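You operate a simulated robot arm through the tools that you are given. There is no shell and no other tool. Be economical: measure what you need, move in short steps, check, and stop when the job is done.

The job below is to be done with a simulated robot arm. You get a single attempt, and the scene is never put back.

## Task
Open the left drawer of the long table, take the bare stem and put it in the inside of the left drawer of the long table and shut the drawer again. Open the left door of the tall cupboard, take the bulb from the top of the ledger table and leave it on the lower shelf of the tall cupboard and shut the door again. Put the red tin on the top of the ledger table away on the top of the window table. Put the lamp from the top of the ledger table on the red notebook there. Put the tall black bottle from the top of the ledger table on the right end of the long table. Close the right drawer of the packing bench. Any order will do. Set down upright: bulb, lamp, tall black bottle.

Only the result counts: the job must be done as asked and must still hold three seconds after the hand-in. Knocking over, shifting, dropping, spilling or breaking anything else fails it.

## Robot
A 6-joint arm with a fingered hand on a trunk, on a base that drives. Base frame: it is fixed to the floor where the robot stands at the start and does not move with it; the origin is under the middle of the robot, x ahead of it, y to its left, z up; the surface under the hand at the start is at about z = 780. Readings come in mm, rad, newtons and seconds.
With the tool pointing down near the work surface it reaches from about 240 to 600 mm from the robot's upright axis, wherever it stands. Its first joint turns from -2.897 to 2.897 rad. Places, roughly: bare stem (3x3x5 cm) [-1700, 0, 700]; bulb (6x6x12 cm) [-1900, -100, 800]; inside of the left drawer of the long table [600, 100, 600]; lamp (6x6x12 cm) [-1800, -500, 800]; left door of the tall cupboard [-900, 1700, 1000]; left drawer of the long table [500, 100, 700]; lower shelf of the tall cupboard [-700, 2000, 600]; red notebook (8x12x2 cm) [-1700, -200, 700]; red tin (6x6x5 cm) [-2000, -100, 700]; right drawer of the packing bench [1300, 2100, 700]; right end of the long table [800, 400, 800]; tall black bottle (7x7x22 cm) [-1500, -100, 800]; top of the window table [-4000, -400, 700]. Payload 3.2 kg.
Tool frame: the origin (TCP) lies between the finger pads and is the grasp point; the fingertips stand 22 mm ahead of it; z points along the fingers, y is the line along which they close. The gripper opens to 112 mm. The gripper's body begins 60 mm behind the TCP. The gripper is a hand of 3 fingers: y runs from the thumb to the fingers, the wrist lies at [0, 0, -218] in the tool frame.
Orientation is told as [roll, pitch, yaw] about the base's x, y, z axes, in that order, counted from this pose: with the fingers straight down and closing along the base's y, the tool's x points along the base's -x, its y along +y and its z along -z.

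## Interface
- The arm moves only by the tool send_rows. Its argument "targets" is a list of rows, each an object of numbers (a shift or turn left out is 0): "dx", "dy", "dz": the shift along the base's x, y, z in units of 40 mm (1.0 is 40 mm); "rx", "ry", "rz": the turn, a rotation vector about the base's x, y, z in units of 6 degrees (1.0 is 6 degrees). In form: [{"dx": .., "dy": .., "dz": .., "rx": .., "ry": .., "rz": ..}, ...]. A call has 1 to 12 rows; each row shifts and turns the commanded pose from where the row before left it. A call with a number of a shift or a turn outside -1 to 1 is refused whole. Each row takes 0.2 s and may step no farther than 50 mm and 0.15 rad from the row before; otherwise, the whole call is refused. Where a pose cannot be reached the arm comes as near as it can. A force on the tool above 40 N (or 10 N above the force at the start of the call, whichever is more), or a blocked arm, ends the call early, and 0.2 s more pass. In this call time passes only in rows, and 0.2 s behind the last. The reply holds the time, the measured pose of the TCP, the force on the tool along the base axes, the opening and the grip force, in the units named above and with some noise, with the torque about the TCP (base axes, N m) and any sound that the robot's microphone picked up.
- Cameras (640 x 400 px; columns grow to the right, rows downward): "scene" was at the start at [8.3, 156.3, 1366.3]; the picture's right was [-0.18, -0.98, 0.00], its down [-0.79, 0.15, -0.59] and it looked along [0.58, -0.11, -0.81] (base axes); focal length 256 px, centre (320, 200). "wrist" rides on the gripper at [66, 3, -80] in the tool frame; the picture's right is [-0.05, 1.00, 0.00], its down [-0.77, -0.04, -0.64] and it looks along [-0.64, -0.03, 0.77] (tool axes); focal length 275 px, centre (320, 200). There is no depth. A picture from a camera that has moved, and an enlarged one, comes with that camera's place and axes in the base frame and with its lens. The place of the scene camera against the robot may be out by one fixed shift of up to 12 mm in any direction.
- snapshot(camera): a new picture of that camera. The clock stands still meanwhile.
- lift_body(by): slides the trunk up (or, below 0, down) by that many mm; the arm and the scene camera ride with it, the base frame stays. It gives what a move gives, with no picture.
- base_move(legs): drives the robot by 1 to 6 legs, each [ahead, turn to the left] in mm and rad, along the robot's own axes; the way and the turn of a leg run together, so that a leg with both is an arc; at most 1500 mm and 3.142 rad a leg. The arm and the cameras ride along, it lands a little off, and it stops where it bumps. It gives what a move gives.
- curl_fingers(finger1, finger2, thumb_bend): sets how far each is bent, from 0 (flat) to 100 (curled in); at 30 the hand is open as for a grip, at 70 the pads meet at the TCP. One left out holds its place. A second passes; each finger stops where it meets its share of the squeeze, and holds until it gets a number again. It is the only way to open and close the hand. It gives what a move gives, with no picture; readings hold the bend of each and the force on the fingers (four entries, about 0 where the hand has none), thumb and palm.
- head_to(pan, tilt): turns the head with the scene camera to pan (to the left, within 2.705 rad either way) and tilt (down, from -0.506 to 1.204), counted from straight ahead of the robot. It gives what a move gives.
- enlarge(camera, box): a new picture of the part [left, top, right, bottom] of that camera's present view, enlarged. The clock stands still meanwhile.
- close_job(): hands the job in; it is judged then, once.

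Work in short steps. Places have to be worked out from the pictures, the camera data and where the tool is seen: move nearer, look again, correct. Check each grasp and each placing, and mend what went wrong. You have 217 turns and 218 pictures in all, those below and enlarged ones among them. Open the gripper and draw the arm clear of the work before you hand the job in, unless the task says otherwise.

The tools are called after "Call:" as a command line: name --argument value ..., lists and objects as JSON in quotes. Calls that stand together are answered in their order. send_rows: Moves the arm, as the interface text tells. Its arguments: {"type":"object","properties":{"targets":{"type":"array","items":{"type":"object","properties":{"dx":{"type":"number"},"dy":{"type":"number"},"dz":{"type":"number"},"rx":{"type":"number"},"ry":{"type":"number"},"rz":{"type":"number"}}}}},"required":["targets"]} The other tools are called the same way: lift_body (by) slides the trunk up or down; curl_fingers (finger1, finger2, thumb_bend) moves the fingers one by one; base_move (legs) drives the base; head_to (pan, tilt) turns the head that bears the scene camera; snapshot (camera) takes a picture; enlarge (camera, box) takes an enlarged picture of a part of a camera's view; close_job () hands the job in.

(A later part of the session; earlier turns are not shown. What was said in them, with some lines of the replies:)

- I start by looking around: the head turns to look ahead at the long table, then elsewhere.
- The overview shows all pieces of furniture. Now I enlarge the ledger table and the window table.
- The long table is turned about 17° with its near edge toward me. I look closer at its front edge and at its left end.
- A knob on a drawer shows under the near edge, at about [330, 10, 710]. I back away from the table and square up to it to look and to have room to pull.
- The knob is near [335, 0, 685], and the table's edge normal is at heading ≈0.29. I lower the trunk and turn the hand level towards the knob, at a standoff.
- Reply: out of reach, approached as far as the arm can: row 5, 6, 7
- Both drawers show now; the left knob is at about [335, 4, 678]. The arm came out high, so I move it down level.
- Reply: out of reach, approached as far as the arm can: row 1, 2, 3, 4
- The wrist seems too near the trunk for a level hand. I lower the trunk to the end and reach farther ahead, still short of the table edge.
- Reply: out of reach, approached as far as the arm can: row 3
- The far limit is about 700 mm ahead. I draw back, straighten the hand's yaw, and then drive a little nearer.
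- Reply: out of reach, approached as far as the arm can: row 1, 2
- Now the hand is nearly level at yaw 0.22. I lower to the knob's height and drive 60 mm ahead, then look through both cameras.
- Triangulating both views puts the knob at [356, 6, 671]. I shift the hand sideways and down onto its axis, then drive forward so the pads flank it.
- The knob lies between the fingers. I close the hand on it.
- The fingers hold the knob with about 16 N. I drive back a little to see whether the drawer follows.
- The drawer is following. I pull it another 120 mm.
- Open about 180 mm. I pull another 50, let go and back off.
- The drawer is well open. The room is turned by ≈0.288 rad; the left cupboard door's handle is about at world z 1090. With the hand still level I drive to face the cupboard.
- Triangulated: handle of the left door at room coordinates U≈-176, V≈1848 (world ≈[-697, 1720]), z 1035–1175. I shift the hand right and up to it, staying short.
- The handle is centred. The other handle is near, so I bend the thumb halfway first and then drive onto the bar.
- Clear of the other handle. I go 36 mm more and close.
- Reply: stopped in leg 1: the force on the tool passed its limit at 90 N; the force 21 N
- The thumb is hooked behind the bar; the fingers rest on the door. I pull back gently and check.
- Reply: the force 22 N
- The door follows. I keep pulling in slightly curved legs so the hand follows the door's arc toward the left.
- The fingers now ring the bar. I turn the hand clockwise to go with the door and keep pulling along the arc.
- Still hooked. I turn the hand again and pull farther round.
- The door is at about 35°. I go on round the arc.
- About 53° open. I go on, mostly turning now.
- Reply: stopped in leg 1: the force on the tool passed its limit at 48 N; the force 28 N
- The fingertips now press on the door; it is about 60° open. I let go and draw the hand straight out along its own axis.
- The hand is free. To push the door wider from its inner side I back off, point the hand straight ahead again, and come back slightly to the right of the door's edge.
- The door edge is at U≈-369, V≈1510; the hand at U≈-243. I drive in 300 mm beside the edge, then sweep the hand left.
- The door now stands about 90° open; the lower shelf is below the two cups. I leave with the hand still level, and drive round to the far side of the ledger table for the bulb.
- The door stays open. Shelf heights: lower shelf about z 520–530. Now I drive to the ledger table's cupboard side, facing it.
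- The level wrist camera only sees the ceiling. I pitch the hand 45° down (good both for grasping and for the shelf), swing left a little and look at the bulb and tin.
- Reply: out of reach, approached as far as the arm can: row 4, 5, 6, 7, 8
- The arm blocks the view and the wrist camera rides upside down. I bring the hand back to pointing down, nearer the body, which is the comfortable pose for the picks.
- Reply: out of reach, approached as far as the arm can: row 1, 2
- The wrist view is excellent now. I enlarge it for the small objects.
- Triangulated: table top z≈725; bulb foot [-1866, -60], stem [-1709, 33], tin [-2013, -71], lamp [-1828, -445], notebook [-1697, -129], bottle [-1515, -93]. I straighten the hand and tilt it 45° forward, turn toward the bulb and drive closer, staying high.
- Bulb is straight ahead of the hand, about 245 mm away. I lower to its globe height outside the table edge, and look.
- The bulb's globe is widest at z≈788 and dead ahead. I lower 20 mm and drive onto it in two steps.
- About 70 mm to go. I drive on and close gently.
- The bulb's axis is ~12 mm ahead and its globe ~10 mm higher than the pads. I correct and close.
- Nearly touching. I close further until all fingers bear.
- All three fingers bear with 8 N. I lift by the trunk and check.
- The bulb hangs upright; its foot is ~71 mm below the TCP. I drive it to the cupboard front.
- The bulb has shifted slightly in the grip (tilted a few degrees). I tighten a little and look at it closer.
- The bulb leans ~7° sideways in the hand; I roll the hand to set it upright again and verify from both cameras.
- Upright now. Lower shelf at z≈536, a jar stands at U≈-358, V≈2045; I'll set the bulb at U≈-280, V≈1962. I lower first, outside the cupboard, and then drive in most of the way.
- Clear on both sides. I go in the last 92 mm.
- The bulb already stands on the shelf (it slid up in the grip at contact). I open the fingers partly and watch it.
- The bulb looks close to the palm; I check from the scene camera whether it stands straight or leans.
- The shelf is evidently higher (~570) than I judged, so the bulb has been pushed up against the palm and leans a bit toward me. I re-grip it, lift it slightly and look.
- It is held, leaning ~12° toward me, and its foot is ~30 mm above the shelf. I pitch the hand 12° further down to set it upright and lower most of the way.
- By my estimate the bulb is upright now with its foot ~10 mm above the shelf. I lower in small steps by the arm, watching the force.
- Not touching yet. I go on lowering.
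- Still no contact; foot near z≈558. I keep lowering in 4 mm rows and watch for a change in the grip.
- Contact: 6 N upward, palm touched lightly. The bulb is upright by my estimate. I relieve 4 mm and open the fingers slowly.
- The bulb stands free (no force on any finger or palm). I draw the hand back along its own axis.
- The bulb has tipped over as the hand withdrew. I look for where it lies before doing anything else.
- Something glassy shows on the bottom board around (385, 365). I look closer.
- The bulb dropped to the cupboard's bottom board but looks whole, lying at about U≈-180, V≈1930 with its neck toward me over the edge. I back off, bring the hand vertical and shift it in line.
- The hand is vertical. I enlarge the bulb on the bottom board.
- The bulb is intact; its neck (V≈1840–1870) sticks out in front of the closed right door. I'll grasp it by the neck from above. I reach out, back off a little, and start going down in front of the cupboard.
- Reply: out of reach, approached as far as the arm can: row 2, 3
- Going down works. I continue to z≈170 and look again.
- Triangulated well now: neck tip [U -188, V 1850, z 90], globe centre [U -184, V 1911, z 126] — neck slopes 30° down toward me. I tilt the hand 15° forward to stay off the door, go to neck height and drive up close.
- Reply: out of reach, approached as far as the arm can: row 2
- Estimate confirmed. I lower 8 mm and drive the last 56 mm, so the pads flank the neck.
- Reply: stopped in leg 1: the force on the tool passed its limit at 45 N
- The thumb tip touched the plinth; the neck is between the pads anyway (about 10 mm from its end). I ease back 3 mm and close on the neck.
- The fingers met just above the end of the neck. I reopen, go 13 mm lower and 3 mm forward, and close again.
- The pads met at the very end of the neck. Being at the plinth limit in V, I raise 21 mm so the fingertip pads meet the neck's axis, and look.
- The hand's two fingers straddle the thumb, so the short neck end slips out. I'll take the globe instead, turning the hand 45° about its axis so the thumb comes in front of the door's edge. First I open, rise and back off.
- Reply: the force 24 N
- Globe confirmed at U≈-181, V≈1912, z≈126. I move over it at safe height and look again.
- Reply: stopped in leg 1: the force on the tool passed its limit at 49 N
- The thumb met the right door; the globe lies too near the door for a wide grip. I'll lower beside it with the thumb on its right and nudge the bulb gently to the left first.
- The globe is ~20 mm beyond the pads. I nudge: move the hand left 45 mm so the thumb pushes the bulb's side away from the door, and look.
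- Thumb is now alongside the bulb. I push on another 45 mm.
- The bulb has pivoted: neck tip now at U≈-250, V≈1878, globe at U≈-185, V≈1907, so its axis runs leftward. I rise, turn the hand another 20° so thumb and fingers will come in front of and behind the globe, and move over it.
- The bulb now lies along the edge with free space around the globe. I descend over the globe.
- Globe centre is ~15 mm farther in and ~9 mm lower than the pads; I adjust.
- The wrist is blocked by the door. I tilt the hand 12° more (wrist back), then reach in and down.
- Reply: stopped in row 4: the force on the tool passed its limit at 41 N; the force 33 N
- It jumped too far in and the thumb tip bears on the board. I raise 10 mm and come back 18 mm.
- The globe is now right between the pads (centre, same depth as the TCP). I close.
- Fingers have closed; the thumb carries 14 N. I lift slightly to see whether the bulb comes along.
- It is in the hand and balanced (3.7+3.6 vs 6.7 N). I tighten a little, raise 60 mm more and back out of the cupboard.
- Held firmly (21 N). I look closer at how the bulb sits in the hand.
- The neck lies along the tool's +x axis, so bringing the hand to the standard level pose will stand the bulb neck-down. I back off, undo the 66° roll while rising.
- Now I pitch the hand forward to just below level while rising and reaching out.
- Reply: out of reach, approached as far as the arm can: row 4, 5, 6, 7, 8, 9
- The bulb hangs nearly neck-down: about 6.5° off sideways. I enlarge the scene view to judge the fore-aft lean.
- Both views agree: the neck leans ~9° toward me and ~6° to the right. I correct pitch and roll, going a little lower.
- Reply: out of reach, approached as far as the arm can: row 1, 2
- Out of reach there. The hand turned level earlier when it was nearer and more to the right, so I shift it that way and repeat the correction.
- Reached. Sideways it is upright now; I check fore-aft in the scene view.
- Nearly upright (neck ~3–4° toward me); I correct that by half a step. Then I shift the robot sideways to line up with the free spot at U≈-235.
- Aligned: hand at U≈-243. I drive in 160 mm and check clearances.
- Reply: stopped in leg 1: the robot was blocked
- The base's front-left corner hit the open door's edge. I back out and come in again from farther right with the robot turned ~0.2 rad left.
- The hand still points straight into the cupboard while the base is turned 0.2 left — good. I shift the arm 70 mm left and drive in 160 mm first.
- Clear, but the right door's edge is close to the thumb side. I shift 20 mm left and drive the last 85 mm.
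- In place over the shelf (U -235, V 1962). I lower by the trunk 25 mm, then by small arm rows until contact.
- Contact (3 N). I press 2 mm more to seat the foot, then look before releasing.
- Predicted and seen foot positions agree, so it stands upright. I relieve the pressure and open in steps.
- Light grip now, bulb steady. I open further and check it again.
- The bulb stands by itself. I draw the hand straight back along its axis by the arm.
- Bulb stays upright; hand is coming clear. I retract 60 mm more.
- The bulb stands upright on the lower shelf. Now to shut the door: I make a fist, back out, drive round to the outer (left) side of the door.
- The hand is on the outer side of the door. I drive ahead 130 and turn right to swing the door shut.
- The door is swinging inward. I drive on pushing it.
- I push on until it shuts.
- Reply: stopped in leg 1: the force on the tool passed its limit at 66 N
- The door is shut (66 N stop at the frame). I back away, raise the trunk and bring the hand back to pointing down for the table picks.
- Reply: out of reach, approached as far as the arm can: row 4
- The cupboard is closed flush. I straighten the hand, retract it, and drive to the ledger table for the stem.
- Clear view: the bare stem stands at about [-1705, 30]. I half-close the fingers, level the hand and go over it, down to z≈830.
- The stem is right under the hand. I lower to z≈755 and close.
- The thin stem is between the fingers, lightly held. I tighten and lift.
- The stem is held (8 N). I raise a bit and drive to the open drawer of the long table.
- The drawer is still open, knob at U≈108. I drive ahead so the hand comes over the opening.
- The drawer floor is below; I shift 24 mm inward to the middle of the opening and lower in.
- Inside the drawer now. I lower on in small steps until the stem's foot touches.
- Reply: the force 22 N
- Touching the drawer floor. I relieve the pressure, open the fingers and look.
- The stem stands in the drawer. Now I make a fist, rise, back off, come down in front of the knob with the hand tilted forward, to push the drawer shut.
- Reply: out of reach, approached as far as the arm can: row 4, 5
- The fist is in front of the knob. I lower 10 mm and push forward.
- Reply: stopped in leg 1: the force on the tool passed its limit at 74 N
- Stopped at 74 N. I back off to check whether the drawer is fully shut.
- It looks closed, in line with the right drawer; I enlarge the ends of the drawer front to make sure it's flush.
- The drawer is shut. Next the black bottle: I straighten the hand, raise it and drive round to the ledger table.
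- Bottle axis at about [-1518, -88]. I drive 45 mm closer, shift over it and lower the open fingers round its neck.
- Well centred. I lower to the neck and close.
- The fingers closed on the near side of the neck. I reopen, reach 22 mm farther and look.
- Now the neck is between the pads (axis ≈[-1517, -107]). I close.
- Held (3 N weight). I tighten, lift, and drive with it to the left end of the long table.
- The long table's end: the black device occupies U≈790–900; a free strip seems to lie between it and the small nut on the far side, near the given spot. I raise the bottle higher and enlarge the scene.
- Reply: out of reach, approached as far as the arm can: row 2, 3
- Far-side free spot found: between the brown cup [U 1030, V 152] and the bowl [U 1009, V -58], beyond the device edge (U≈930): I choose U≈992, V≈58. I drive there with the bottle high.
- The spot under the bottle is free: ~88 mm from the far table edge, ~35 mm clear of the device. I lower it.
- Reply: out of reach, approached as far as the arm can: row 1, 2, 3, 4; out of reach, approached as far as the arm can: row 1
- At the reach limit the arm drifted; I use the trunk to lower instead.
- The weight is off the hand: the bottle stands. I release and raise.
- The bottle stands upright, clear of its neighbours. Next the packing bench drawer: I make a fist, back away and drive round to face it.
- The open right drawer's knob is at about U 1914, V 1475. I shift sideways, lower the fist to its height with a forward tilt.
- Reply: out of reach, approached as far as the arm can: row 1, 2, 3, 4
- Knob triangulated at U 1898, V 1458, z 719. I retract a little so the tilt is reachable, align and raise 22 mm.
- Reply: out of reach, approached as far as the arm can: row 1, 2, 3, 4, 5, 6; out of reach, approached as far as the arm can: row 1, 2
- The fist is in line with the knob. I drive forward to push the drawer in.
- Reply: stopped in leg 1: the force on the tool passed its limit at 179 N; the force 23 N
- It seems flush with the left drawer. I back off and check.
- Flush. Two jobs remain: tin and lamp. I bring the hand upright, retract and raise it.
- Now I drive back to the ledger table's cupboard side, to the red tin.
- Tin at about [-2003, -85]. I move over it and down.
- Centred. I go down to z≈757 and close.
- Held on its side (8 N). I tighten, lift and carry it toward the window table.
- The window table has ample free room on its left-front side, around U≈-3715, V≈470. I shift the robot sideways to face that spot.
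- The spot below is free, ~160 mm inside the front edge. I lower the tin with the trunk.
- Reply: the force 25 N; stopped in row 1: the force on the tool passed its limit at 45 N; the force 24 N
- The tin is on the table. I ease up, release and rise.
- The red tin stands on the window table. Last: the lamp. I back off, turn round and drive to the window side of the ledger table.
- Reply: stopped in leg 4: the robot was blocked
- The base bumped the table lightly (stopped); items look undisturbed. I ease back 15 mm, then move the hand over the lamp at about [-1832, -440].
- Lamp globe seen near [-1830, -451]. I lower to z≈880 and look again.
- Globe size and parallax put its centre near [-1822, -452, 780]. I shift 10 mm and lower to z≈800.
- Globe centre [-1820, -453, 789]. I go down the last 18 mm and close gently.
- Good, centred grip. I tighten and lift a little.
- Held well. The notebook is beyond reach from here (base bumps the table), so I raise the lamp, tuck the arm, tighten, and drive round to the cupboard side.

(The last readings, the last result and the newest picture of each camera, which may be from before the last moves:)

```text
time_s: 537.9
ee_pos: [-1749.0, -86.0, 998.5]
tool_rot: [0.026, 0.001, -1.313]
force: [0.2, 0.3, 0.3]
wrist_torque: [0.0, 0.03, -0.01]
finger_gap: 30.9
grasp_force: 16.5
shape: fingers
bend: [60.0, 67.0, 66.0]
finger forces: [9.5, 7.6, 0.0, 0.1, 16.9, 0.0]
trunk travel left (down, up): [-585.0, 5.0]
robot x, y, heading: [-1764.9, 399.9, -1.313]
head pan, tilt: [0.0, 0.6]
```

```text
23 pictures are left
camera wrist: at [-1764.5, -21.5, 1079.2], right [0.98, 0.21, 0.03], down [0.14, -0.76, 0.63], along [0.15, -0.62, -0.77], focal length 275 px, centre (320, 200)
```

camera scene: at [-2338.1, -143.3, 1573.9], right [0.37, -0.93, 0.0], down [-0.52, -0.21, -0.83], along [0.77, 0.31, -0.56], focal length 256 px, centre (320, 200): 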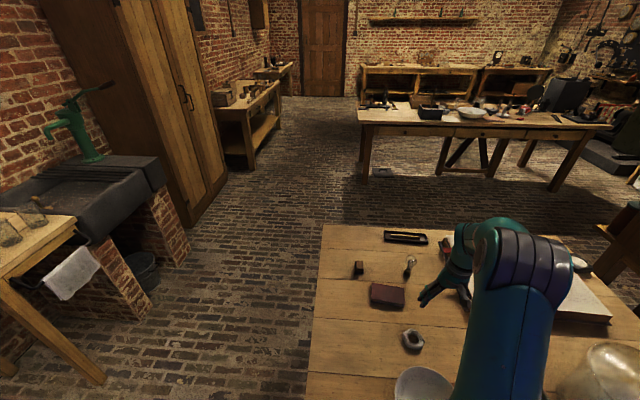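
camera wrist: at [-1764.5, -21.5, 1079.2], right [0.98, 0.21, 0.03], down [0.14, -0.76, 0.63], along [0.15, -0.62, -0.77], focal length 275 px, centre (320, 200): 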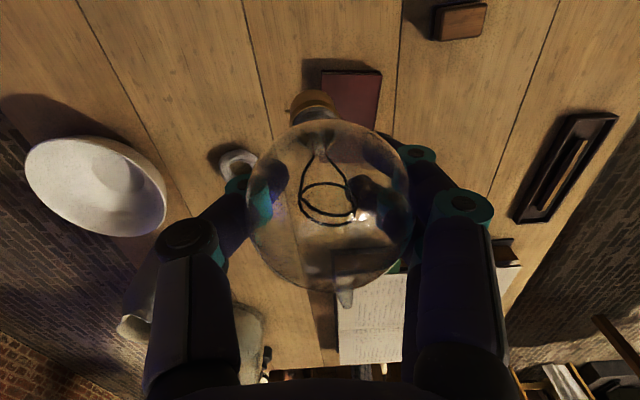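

Lamp fine. Notebook centre ≈[-1692, -147]. I move over it and lower to z≈850.

Call:
send_rows --targets '[{"dx": 0.71, "dy": -0.76}, {"dx": 0.71, "dy": -0.76}, {"dz": -0.9}, {"dz": -0.9}, {"dz": -0.9}, {"dz": -0.9}]'

Call:
snapshot --camera "wrist"

Call:
snapshot --camera "scene"

```text
time_s: 539.3
ee_pos: [-1693.1, -149.1, 854.7]
tool_rot: [0.028, 0.001, -1.316]
force: [0.0, 1.3, 0.4]
wrist_torque: [0.01, 0.02, -0.01]
finger_gap: 31.0
grasp_force: 16.5
shape: fingers
bend: [60.0, 67.0, 66.0]
finger forces: [9.6, 8.2, 0.1, 0.1, 16.3, 0.1]
trunk travel left (down, up): [-585.0, 5.0]
robot x, y, heading: [-1762.9, 400.6, -1.309]
head pan, tilt: [0.0, 0.6]
```

```text
22 pictures are left
camera wrist: at [-1708.8, -83.4, 935.9], right [0.98, 0.21, 0.03], down [0.14, -0.76, 0.63], along [0.15, -0.62, -0.77], focal length 275 px, centre (320, 200)
```

wrist: 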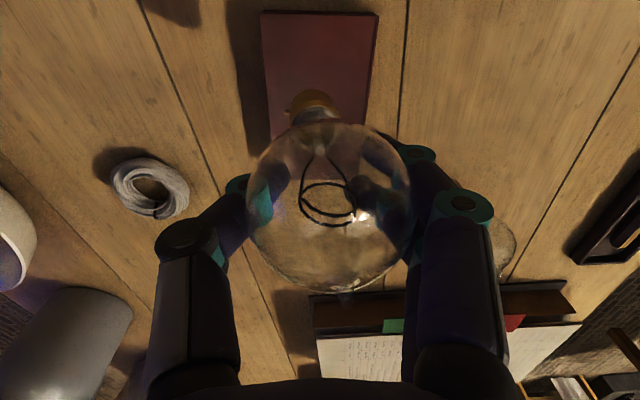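

```text
21 pictures are left
camera scene: at [-1601.1, 420.3, 1574.0], right [-0.97, -0.26, 0.0], down [-0.15, 0.55, -0.82], along [0.21, -0.8, -0.57], focal length 256 px, centre (320, 200)
```

scene: 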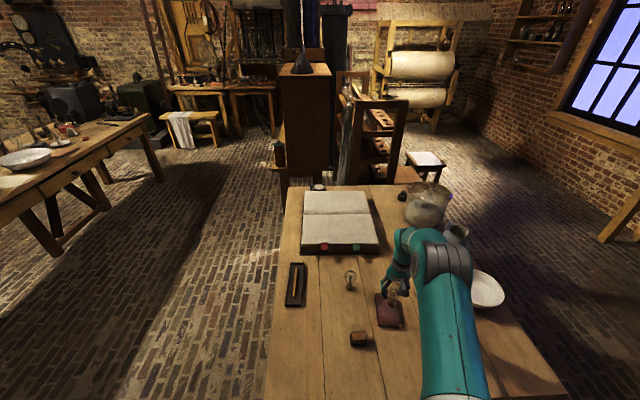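

The lamp is upright as at the grasp, above the notebook's middle. I shift 7 mm and lower toward contact.

Call:
send_rows --targets '[{"dy": -0.17, "dx": 0.03, "dz": -0.4}, {"dz": -0.4}]'

Call:
send_rows --targets '[{"dz": -0.12}]'

Call:
send_rows --targets '[{"dz": -0.1}]'

```text
time_s: 539.9
ee_pos: [-1691.1, -155.1, 823.3]
tool_rot: [0.027, -0.001, -1.315]
force: [0.4, -0.5, 0.1]
wrist_torque: [-0.01, 0.01, 0.03]
finger_gap: 30.6
grasp_force: 17.3
shape: fingers
bend: [60.0, 67.0, 66.0]
finger forces: [9.5, 8.2, 0.0, 0.1, 16.2, 0.0]
trunk travel left (down, up): [-585.0, 5.0]
robot x, y, heading: [-1768.0, 403.5, -1.306]
head pan, tilt: [0.0, 0.6]
```

```text
time_s: 540.3
ee_pos: [-1691.3, -154.6, 817.3]
tool_rot: [0.026, -0.001, -1.316]
force: [0.9, -0.4, 0.3]
wrist_torque: [-0.02, -0.01, 0.04]
finger_gap: 30.8
grasp_force: 16.8
shape: fingers
bend: [60.0, 67.0, 66.0]
finger forces: [9.4, 8.2, 0.1, 0.1, 16.1, 0.1]
trunk travel left (down, up): [-585.0, 5.0]
robot x, y, heading: [-1765.4, 400.9, -1.312]
head pan, tilt: [0.0, 0.6]
```

```text
time_s: 540.7
ee_pos: [-1691.1, -153.9, 814.1]
tool_rot: [0.026, 0.0, -1.316]
force: [-0.2, -0.9, -0.7]
wrist_torque: [-0.01, 0.01, 0.0]
finger_gap: 30.8
grasp_force: 16.9
shape: fingers
bend: [60.0, 67.0, 66.0]
finger forces: [9.5, 8.1, 0.0, 0.1, 16.1, 0.1]
trunk travel left (down, up): [-585.0, 5.0]
robot x, y, heading: [-1766.9, 398.6, -1.308]
head pan, tilt: [0.0, 0.6]
```

Call:
send_rows --targets '[{"dz": -0.1}]'

Call:
send_rows --targets '[{"dz": -0.08}]'

Call:
snapshot --camera "wrist"

```text
time_s: 541.1
ee_pos: [-1690.4, -153.2, 809.7]
tool_rot: [0.027, 0.002, -1.317]
force: [0.5, -0.9, -0.8]
wrist_torque: [-0.03, 0.01, -0.01]
finger_gap: 30.4
grasp_force: 17.2
shape: fingers
bend: [60.0, 67.0, 66.0]
finger forces: [9.5, 8.2, 0.1, 0.1, 16.1, 0.0]
trunk travel left (down, up): [-585.0, 5.0]
robot x, y, heading: [-1765.9, 402.1, -1.312]
head pan, tilt: [0.0, 0.6]
```

```text
time_s: 541.5
ee_pos: [-1690.5, -153.4, 806.8]
tool_rot: [0.025, 0.001, -1.316]
force: [-0.2, 0.1, 1.7]
wrist_torque: [-0.03, -0.03, 0.02]
finger_gap: 30.4
grasp_force: 17.2
shape: fingers
bend: [61.0, 67.0, 66.0]
finger forces: [9.4, 8.0, 0.1, 0.0, 16.3, 0.1]
trunk travel left (down, up): [-585.0, 5.0]
robot x, y, heading: [-1764.5, 402.7, -1.304]
head pan, tilt: [0.0, 0.6]
```

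```text
20 pictures are left
camera wrist: at [-1706.4, -89.0, 887.8], right [0.98, 0.21, 0.03], down [0.14, -0.76, 0.64], along [0.15, -0.62, -0.77], focal length 275 px, centre (320, 200)
```

wrist: 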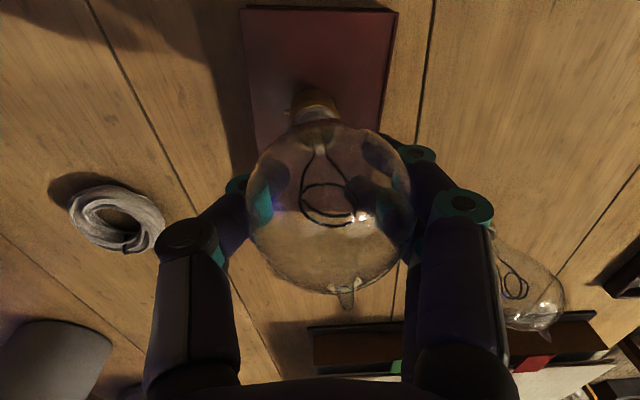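

Contact begins (1.7 N). I press 3 mm to seat the base, then open in steps.

Call:
send_rows --targets '[{"dz": -0.08}]'

Call:
curl_fingers --finger1 60 --finger2 62 --thumb_bend 61

Call:
curl_fingers --finger1 52 --finger2 52 --thumb_bend 52

Call:
snapshot --camera "wrist"

```text
time_s: 541.9
ee_pos: [-1690.8, -153.7, 803.9]
tool_rot: [0.026, -0.002, -1.315]
force: [-1.0, -0.9, 8.8]
wrist_torque: [0.01, -0.03, 0.01]
finger_gap: 29.0
grasp_force: 14.5
shape: fingers
bend: [62.0, 70.0, 67.0]
finger forces: [7.9, 6.3, 0.0, 0.0, 15.0, 0.0]
trunk travel left (down, up): [-585.0, 5.0]
robot x, y, heading: [-1767.5, 403.3, -1.308]
head pan, tilt: [0.0, 0.6]
```

```text
time_s: 542.9
ee_pos: [-1689.5, -153.6, 804.3]
tool_rot: [0.026, -0.001, -1.316]
force: [0.4, -0.2, -0.3]
wrist_torque: [0.01, -0.03, -0.02]
finger_gap: 31.0
grasp_force: 1.7
shape: fingers
bend: [58.0, 62.0, 61.0]
finger forces: [1.7, 0.0, 0.0, 0.1, 1.6, 0.0]
trunk travel left (down, up): [-585.0, 5.0]
robot x, y, heading: [-1764.6, 401.3, -1.311]
head pan, tilt: [0.0, 0.6]
```

```text
time_s: 543.9
ee_pos: [-1689.2, -154.1, 803.5]
tool_rot: [0.026, 0.0, -1.317]
force: [-0.2, 0.1, -0.3]
wrist_torque: [-0.02, 0.02, 0.01]
finger_gap: 48.6
grasp_force: 0.0
shape: fingers
bend: [52.0, 52.0, 52.0]
finger forces: [0.0, 0.0, 0.1, 0.1, 0.0, 0.0]
trunk travel left (down, up): [-585.0, 5.0]
robot x, y, heading: [-1760.2, 401.8, -1.309]
head pan, tilt: [0.0, 0.6]
```

```text
19 pictures are left
camera wrist: at [-1705.9, -88.6, 884.2], right [0.98, 0.21, 0.03], down [0.14, -0.76, 0.63], along [0.15, -0.62, -0.77], focal length 275 px, centre (320, 200)
```

wrist: 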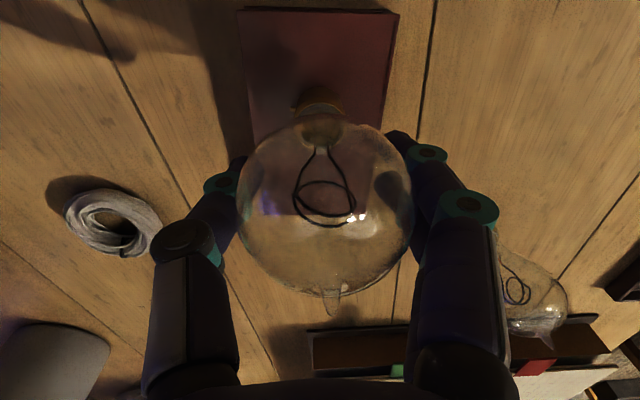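

The lamp stands upright on the notebook. I open wide and rise straight up.

Call:
curl_fingers --finger1 36 --finger2 36 --thumb_bend 36

Call:
send_rows --targets '[{"dz": 0.7}, {"dz": 0.9}, {"dz": 0.9}, {"dz": 0.9}, {"dz": 0.9}]'

Call:
base_move --legs '[[-150, 0]]'

Call:
snapshot --camera "wrist"

Call:
enlarge --camera "scene" --box '[240, 160, 560, 360]'

```text
time_s: 544.9
ee_pos: [-1689.9, -154.2, 803.2]
tool_rot: [0.028, -0.001, -1.317]
force: [-0.1, 0.2, 0.4]
wrist_torque: [-0.03, 0.03, -0.03]
finger_gap: 94.7
grasp_force: 0.1
shape: fingers
bend: [36.0, 36.0, 36.0]
finger forces: [0.0, 0.0, 0.0, 0.1, 0.0, 0.1]
trunk travel left (down, up): [-585.0, 5.0]
robot x, y, heading: [-1765.4, 399.9, -1.307]
head pan, tilt: [0.0, 0.6]
```

```text
time_s: 546.1
ee_pos: [-1690.0, -154.8, 974.8]
tool_rot: [0.027, 0.001, -1.317]
force: [0.3, -0.4, 0.3]
wrist_torque: [0.0, -0.01, -0.02]
finger_gap: 94.8
grasp_force: 0.1
shape: fingers
bend: [36.0, 36.0, 36.0]
finger forces: [0.0, 0.1, 0.0, 0.0, 0.0, 0.0]
trunk travel left (down, up): [-585.0, 5.0]
robot x, y, heading: [-1766.1, 398.7, -1.305]
head pan, tilt: [0.0, 0.6]
```

```text
time_s: 547.5
ee_pos: [-1730.7, -10.6, 975.1]
tool_rot: [0.026, -0.001, -1.317]
force: [-0.1, -0.3, -0.2]
wrist_torque: [-0.01, 0.02, -0.04]
finger_gap: 94.7
grasp_force: 0.0
shape: fingers
bend: [36.0, 36.0, 36.0]
finger forces: [0.0, 0.0, 0.0, 0.1, 0.0, 0.0]
trunk travel left (down, up): [-585.0, 5.0]
robot x, y, heading: [-1803.5, 543.9, -1.312]
head pan, tilt: [0.0, 0.6]
```

```text
18 pictures are left
camera wrist: at [-1746.8, 54.7, 1055.8], right [0.98, 0.21, 0.03], down [0.14, -0.76, 0.64], along [0.15, -0.62, -0.77], focal length 275 px, centre (320, 200)
```

wrist: 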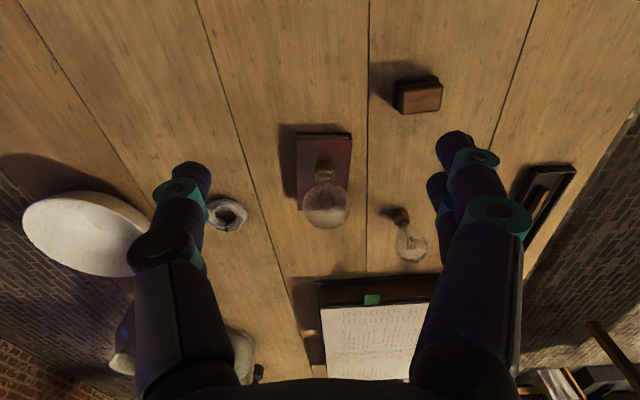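

```text
2.00 times, centred on (400, 260) of scene
camera zoom: at [-1640.1, 565.7, 1574.0], right [-0.97, -0.26, 0.0], down [-0.15, 0.55, -0.83], along [0.21, -0.8, -0.56], focal length 512 px, centre (160, 80)
```

zoom: 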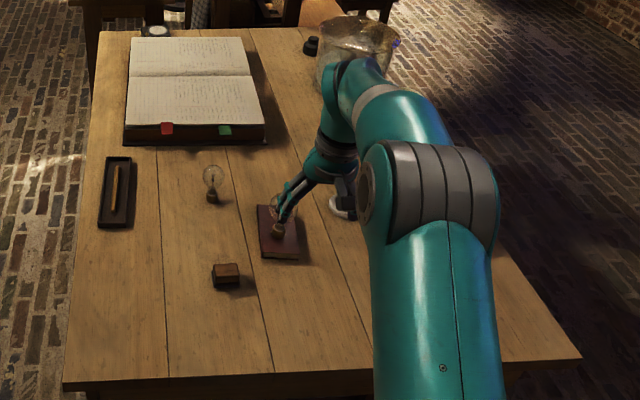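

Lamp upright on the notebook. As a final check I look at the cupboard, the long table and the drawers from here.

Call:
head_to --pan 2.1 --tilt 0.2

Call:
snapshot --camera "scene"

Call:
head_to --pan 1.15 --tilt 0.3

Call:
enlarge --camera "scene" --box '[200, 100, 440, 250]'

```text
time_s: 549.5
ee_pos: [-1731.7, -11.6, 974.8]
tool_rot: [0.026, 0.0, -1.317]
force: [0.7, 0.7, 0.6]
wrist_torque: [0.01, -0.03, 0.0]
finger_gap: 94.4
grasp_force: 0.0
shape: fingers
bend: [36.0, 36.0, 36.0]
finger forces: [0.0, 0.0, 0.0, 0.0, 0.0, 0.0]
trunk travel left (down, up): [-585.0, 5.0]
robot x, y, heading: [-1806.0, 545.6, -1.311]
head pan, tilt: [2.1, 0.201]
```

```text
16 pictures are left
camera scene: at [-1597.1, 716.0, 1610.7], right [0.71, -0.7, 0.0], down [-0.14, -0.14, -0.98], along [0.69, 0.7, -0.2], focal length 256 px, centre (320, 200)
```

scene: 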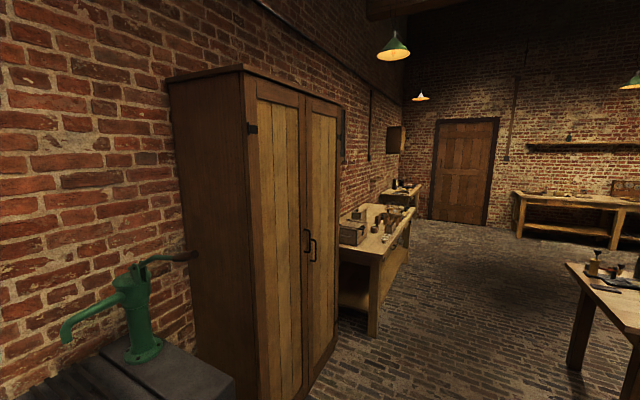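

```text
time_s: 550.7
ee_pos: [-1731.0, -10.9, 974.7]
tool_rot: [0.026, 0.0, -1.319]
force: [-0.2, 0.4, 0.2]
wrist_torque: [0.01, 0.04, 0.0]
finger_gap: 94.6
grasp_force: 0.0
shape: fingers
bend: [36.0, 36.0, 36.0]
finger forces: [0.0, 0.0, 0.1, 0.0, 0.1, 0.0]
trunk travel left (down, up): [-585.0, 5.0]
robot x, y, heading: [-1802.6, 543.7, -1.31]
head pan, tilt: [1.15, 0.3]
```

```text
2.67 times, centred on (320, 175) of scene
camera zoom: at [-1570.5, 635.2, 1601.4], right [-0.16, -0.99, 0.0], down [-0.29, 0.05, -0.96], along [0.94, -0.15, -0.3], focal length 683 px, centre (320, 267)
```

zoom: 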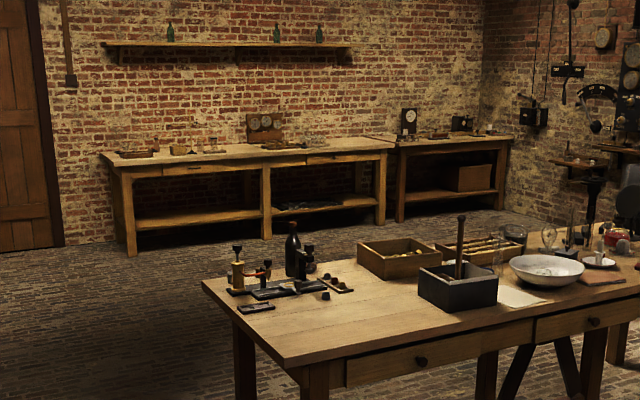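

Everything stands. I check the drawer front once more for flushness.

Call:
enlarge --camera "scene" --box '[300, 205, 440, 255]'

```text
4.57 times, centred on (370, 230) of scene
camera zoom: at [-1570.5, 635.2, 1601.4], right [-0.16, -0.99, 0.0], down [-0.29, 0.05, -0.96], along [0.94, -0.15, -0.3], focal length 1171 px, centre (91, 63)
```

zoom: 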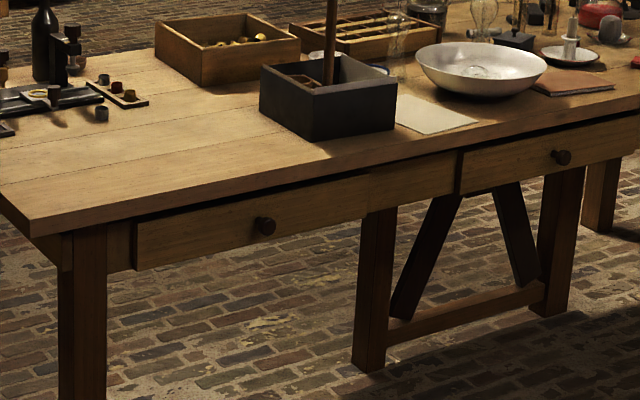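

The left drawer's front stands just like the untouched right one, so it is shut. The hand is open and clear, so I hand in the job.

Call:
close_job

```text
The job is handed in.
```

I did every part of the task and handed the job in. The bulb is on the lower shelf behind the shut door, but I dropped it on the way, and I could not see it again after closing the door.

- **Bulb:** on my first try to set it down it fell about half a metre onto the cupboard's bottom board. I picked it up unbroken, stood it on the lower shelf and saw it upright before I shut the door.
- **Stem and left drawer:** the stem stands inside the drawer, and the drawer is shut.
- **Red tin:** it stands on the window table.
- **Lamp:** it stands upright on the red notebook.
- **Bottle:** it stands upright on the long table. The given spot for the right end, [800, 400], is taken up by the black device, so I set the bottle in the nearest clear gap, about 150 mm away.
- **Packing bench:** the right drawer is shut.
- **Bumps:** driving up for the lamp, the base knocked the ledger table and stopped. Nothing on the table looked moved.
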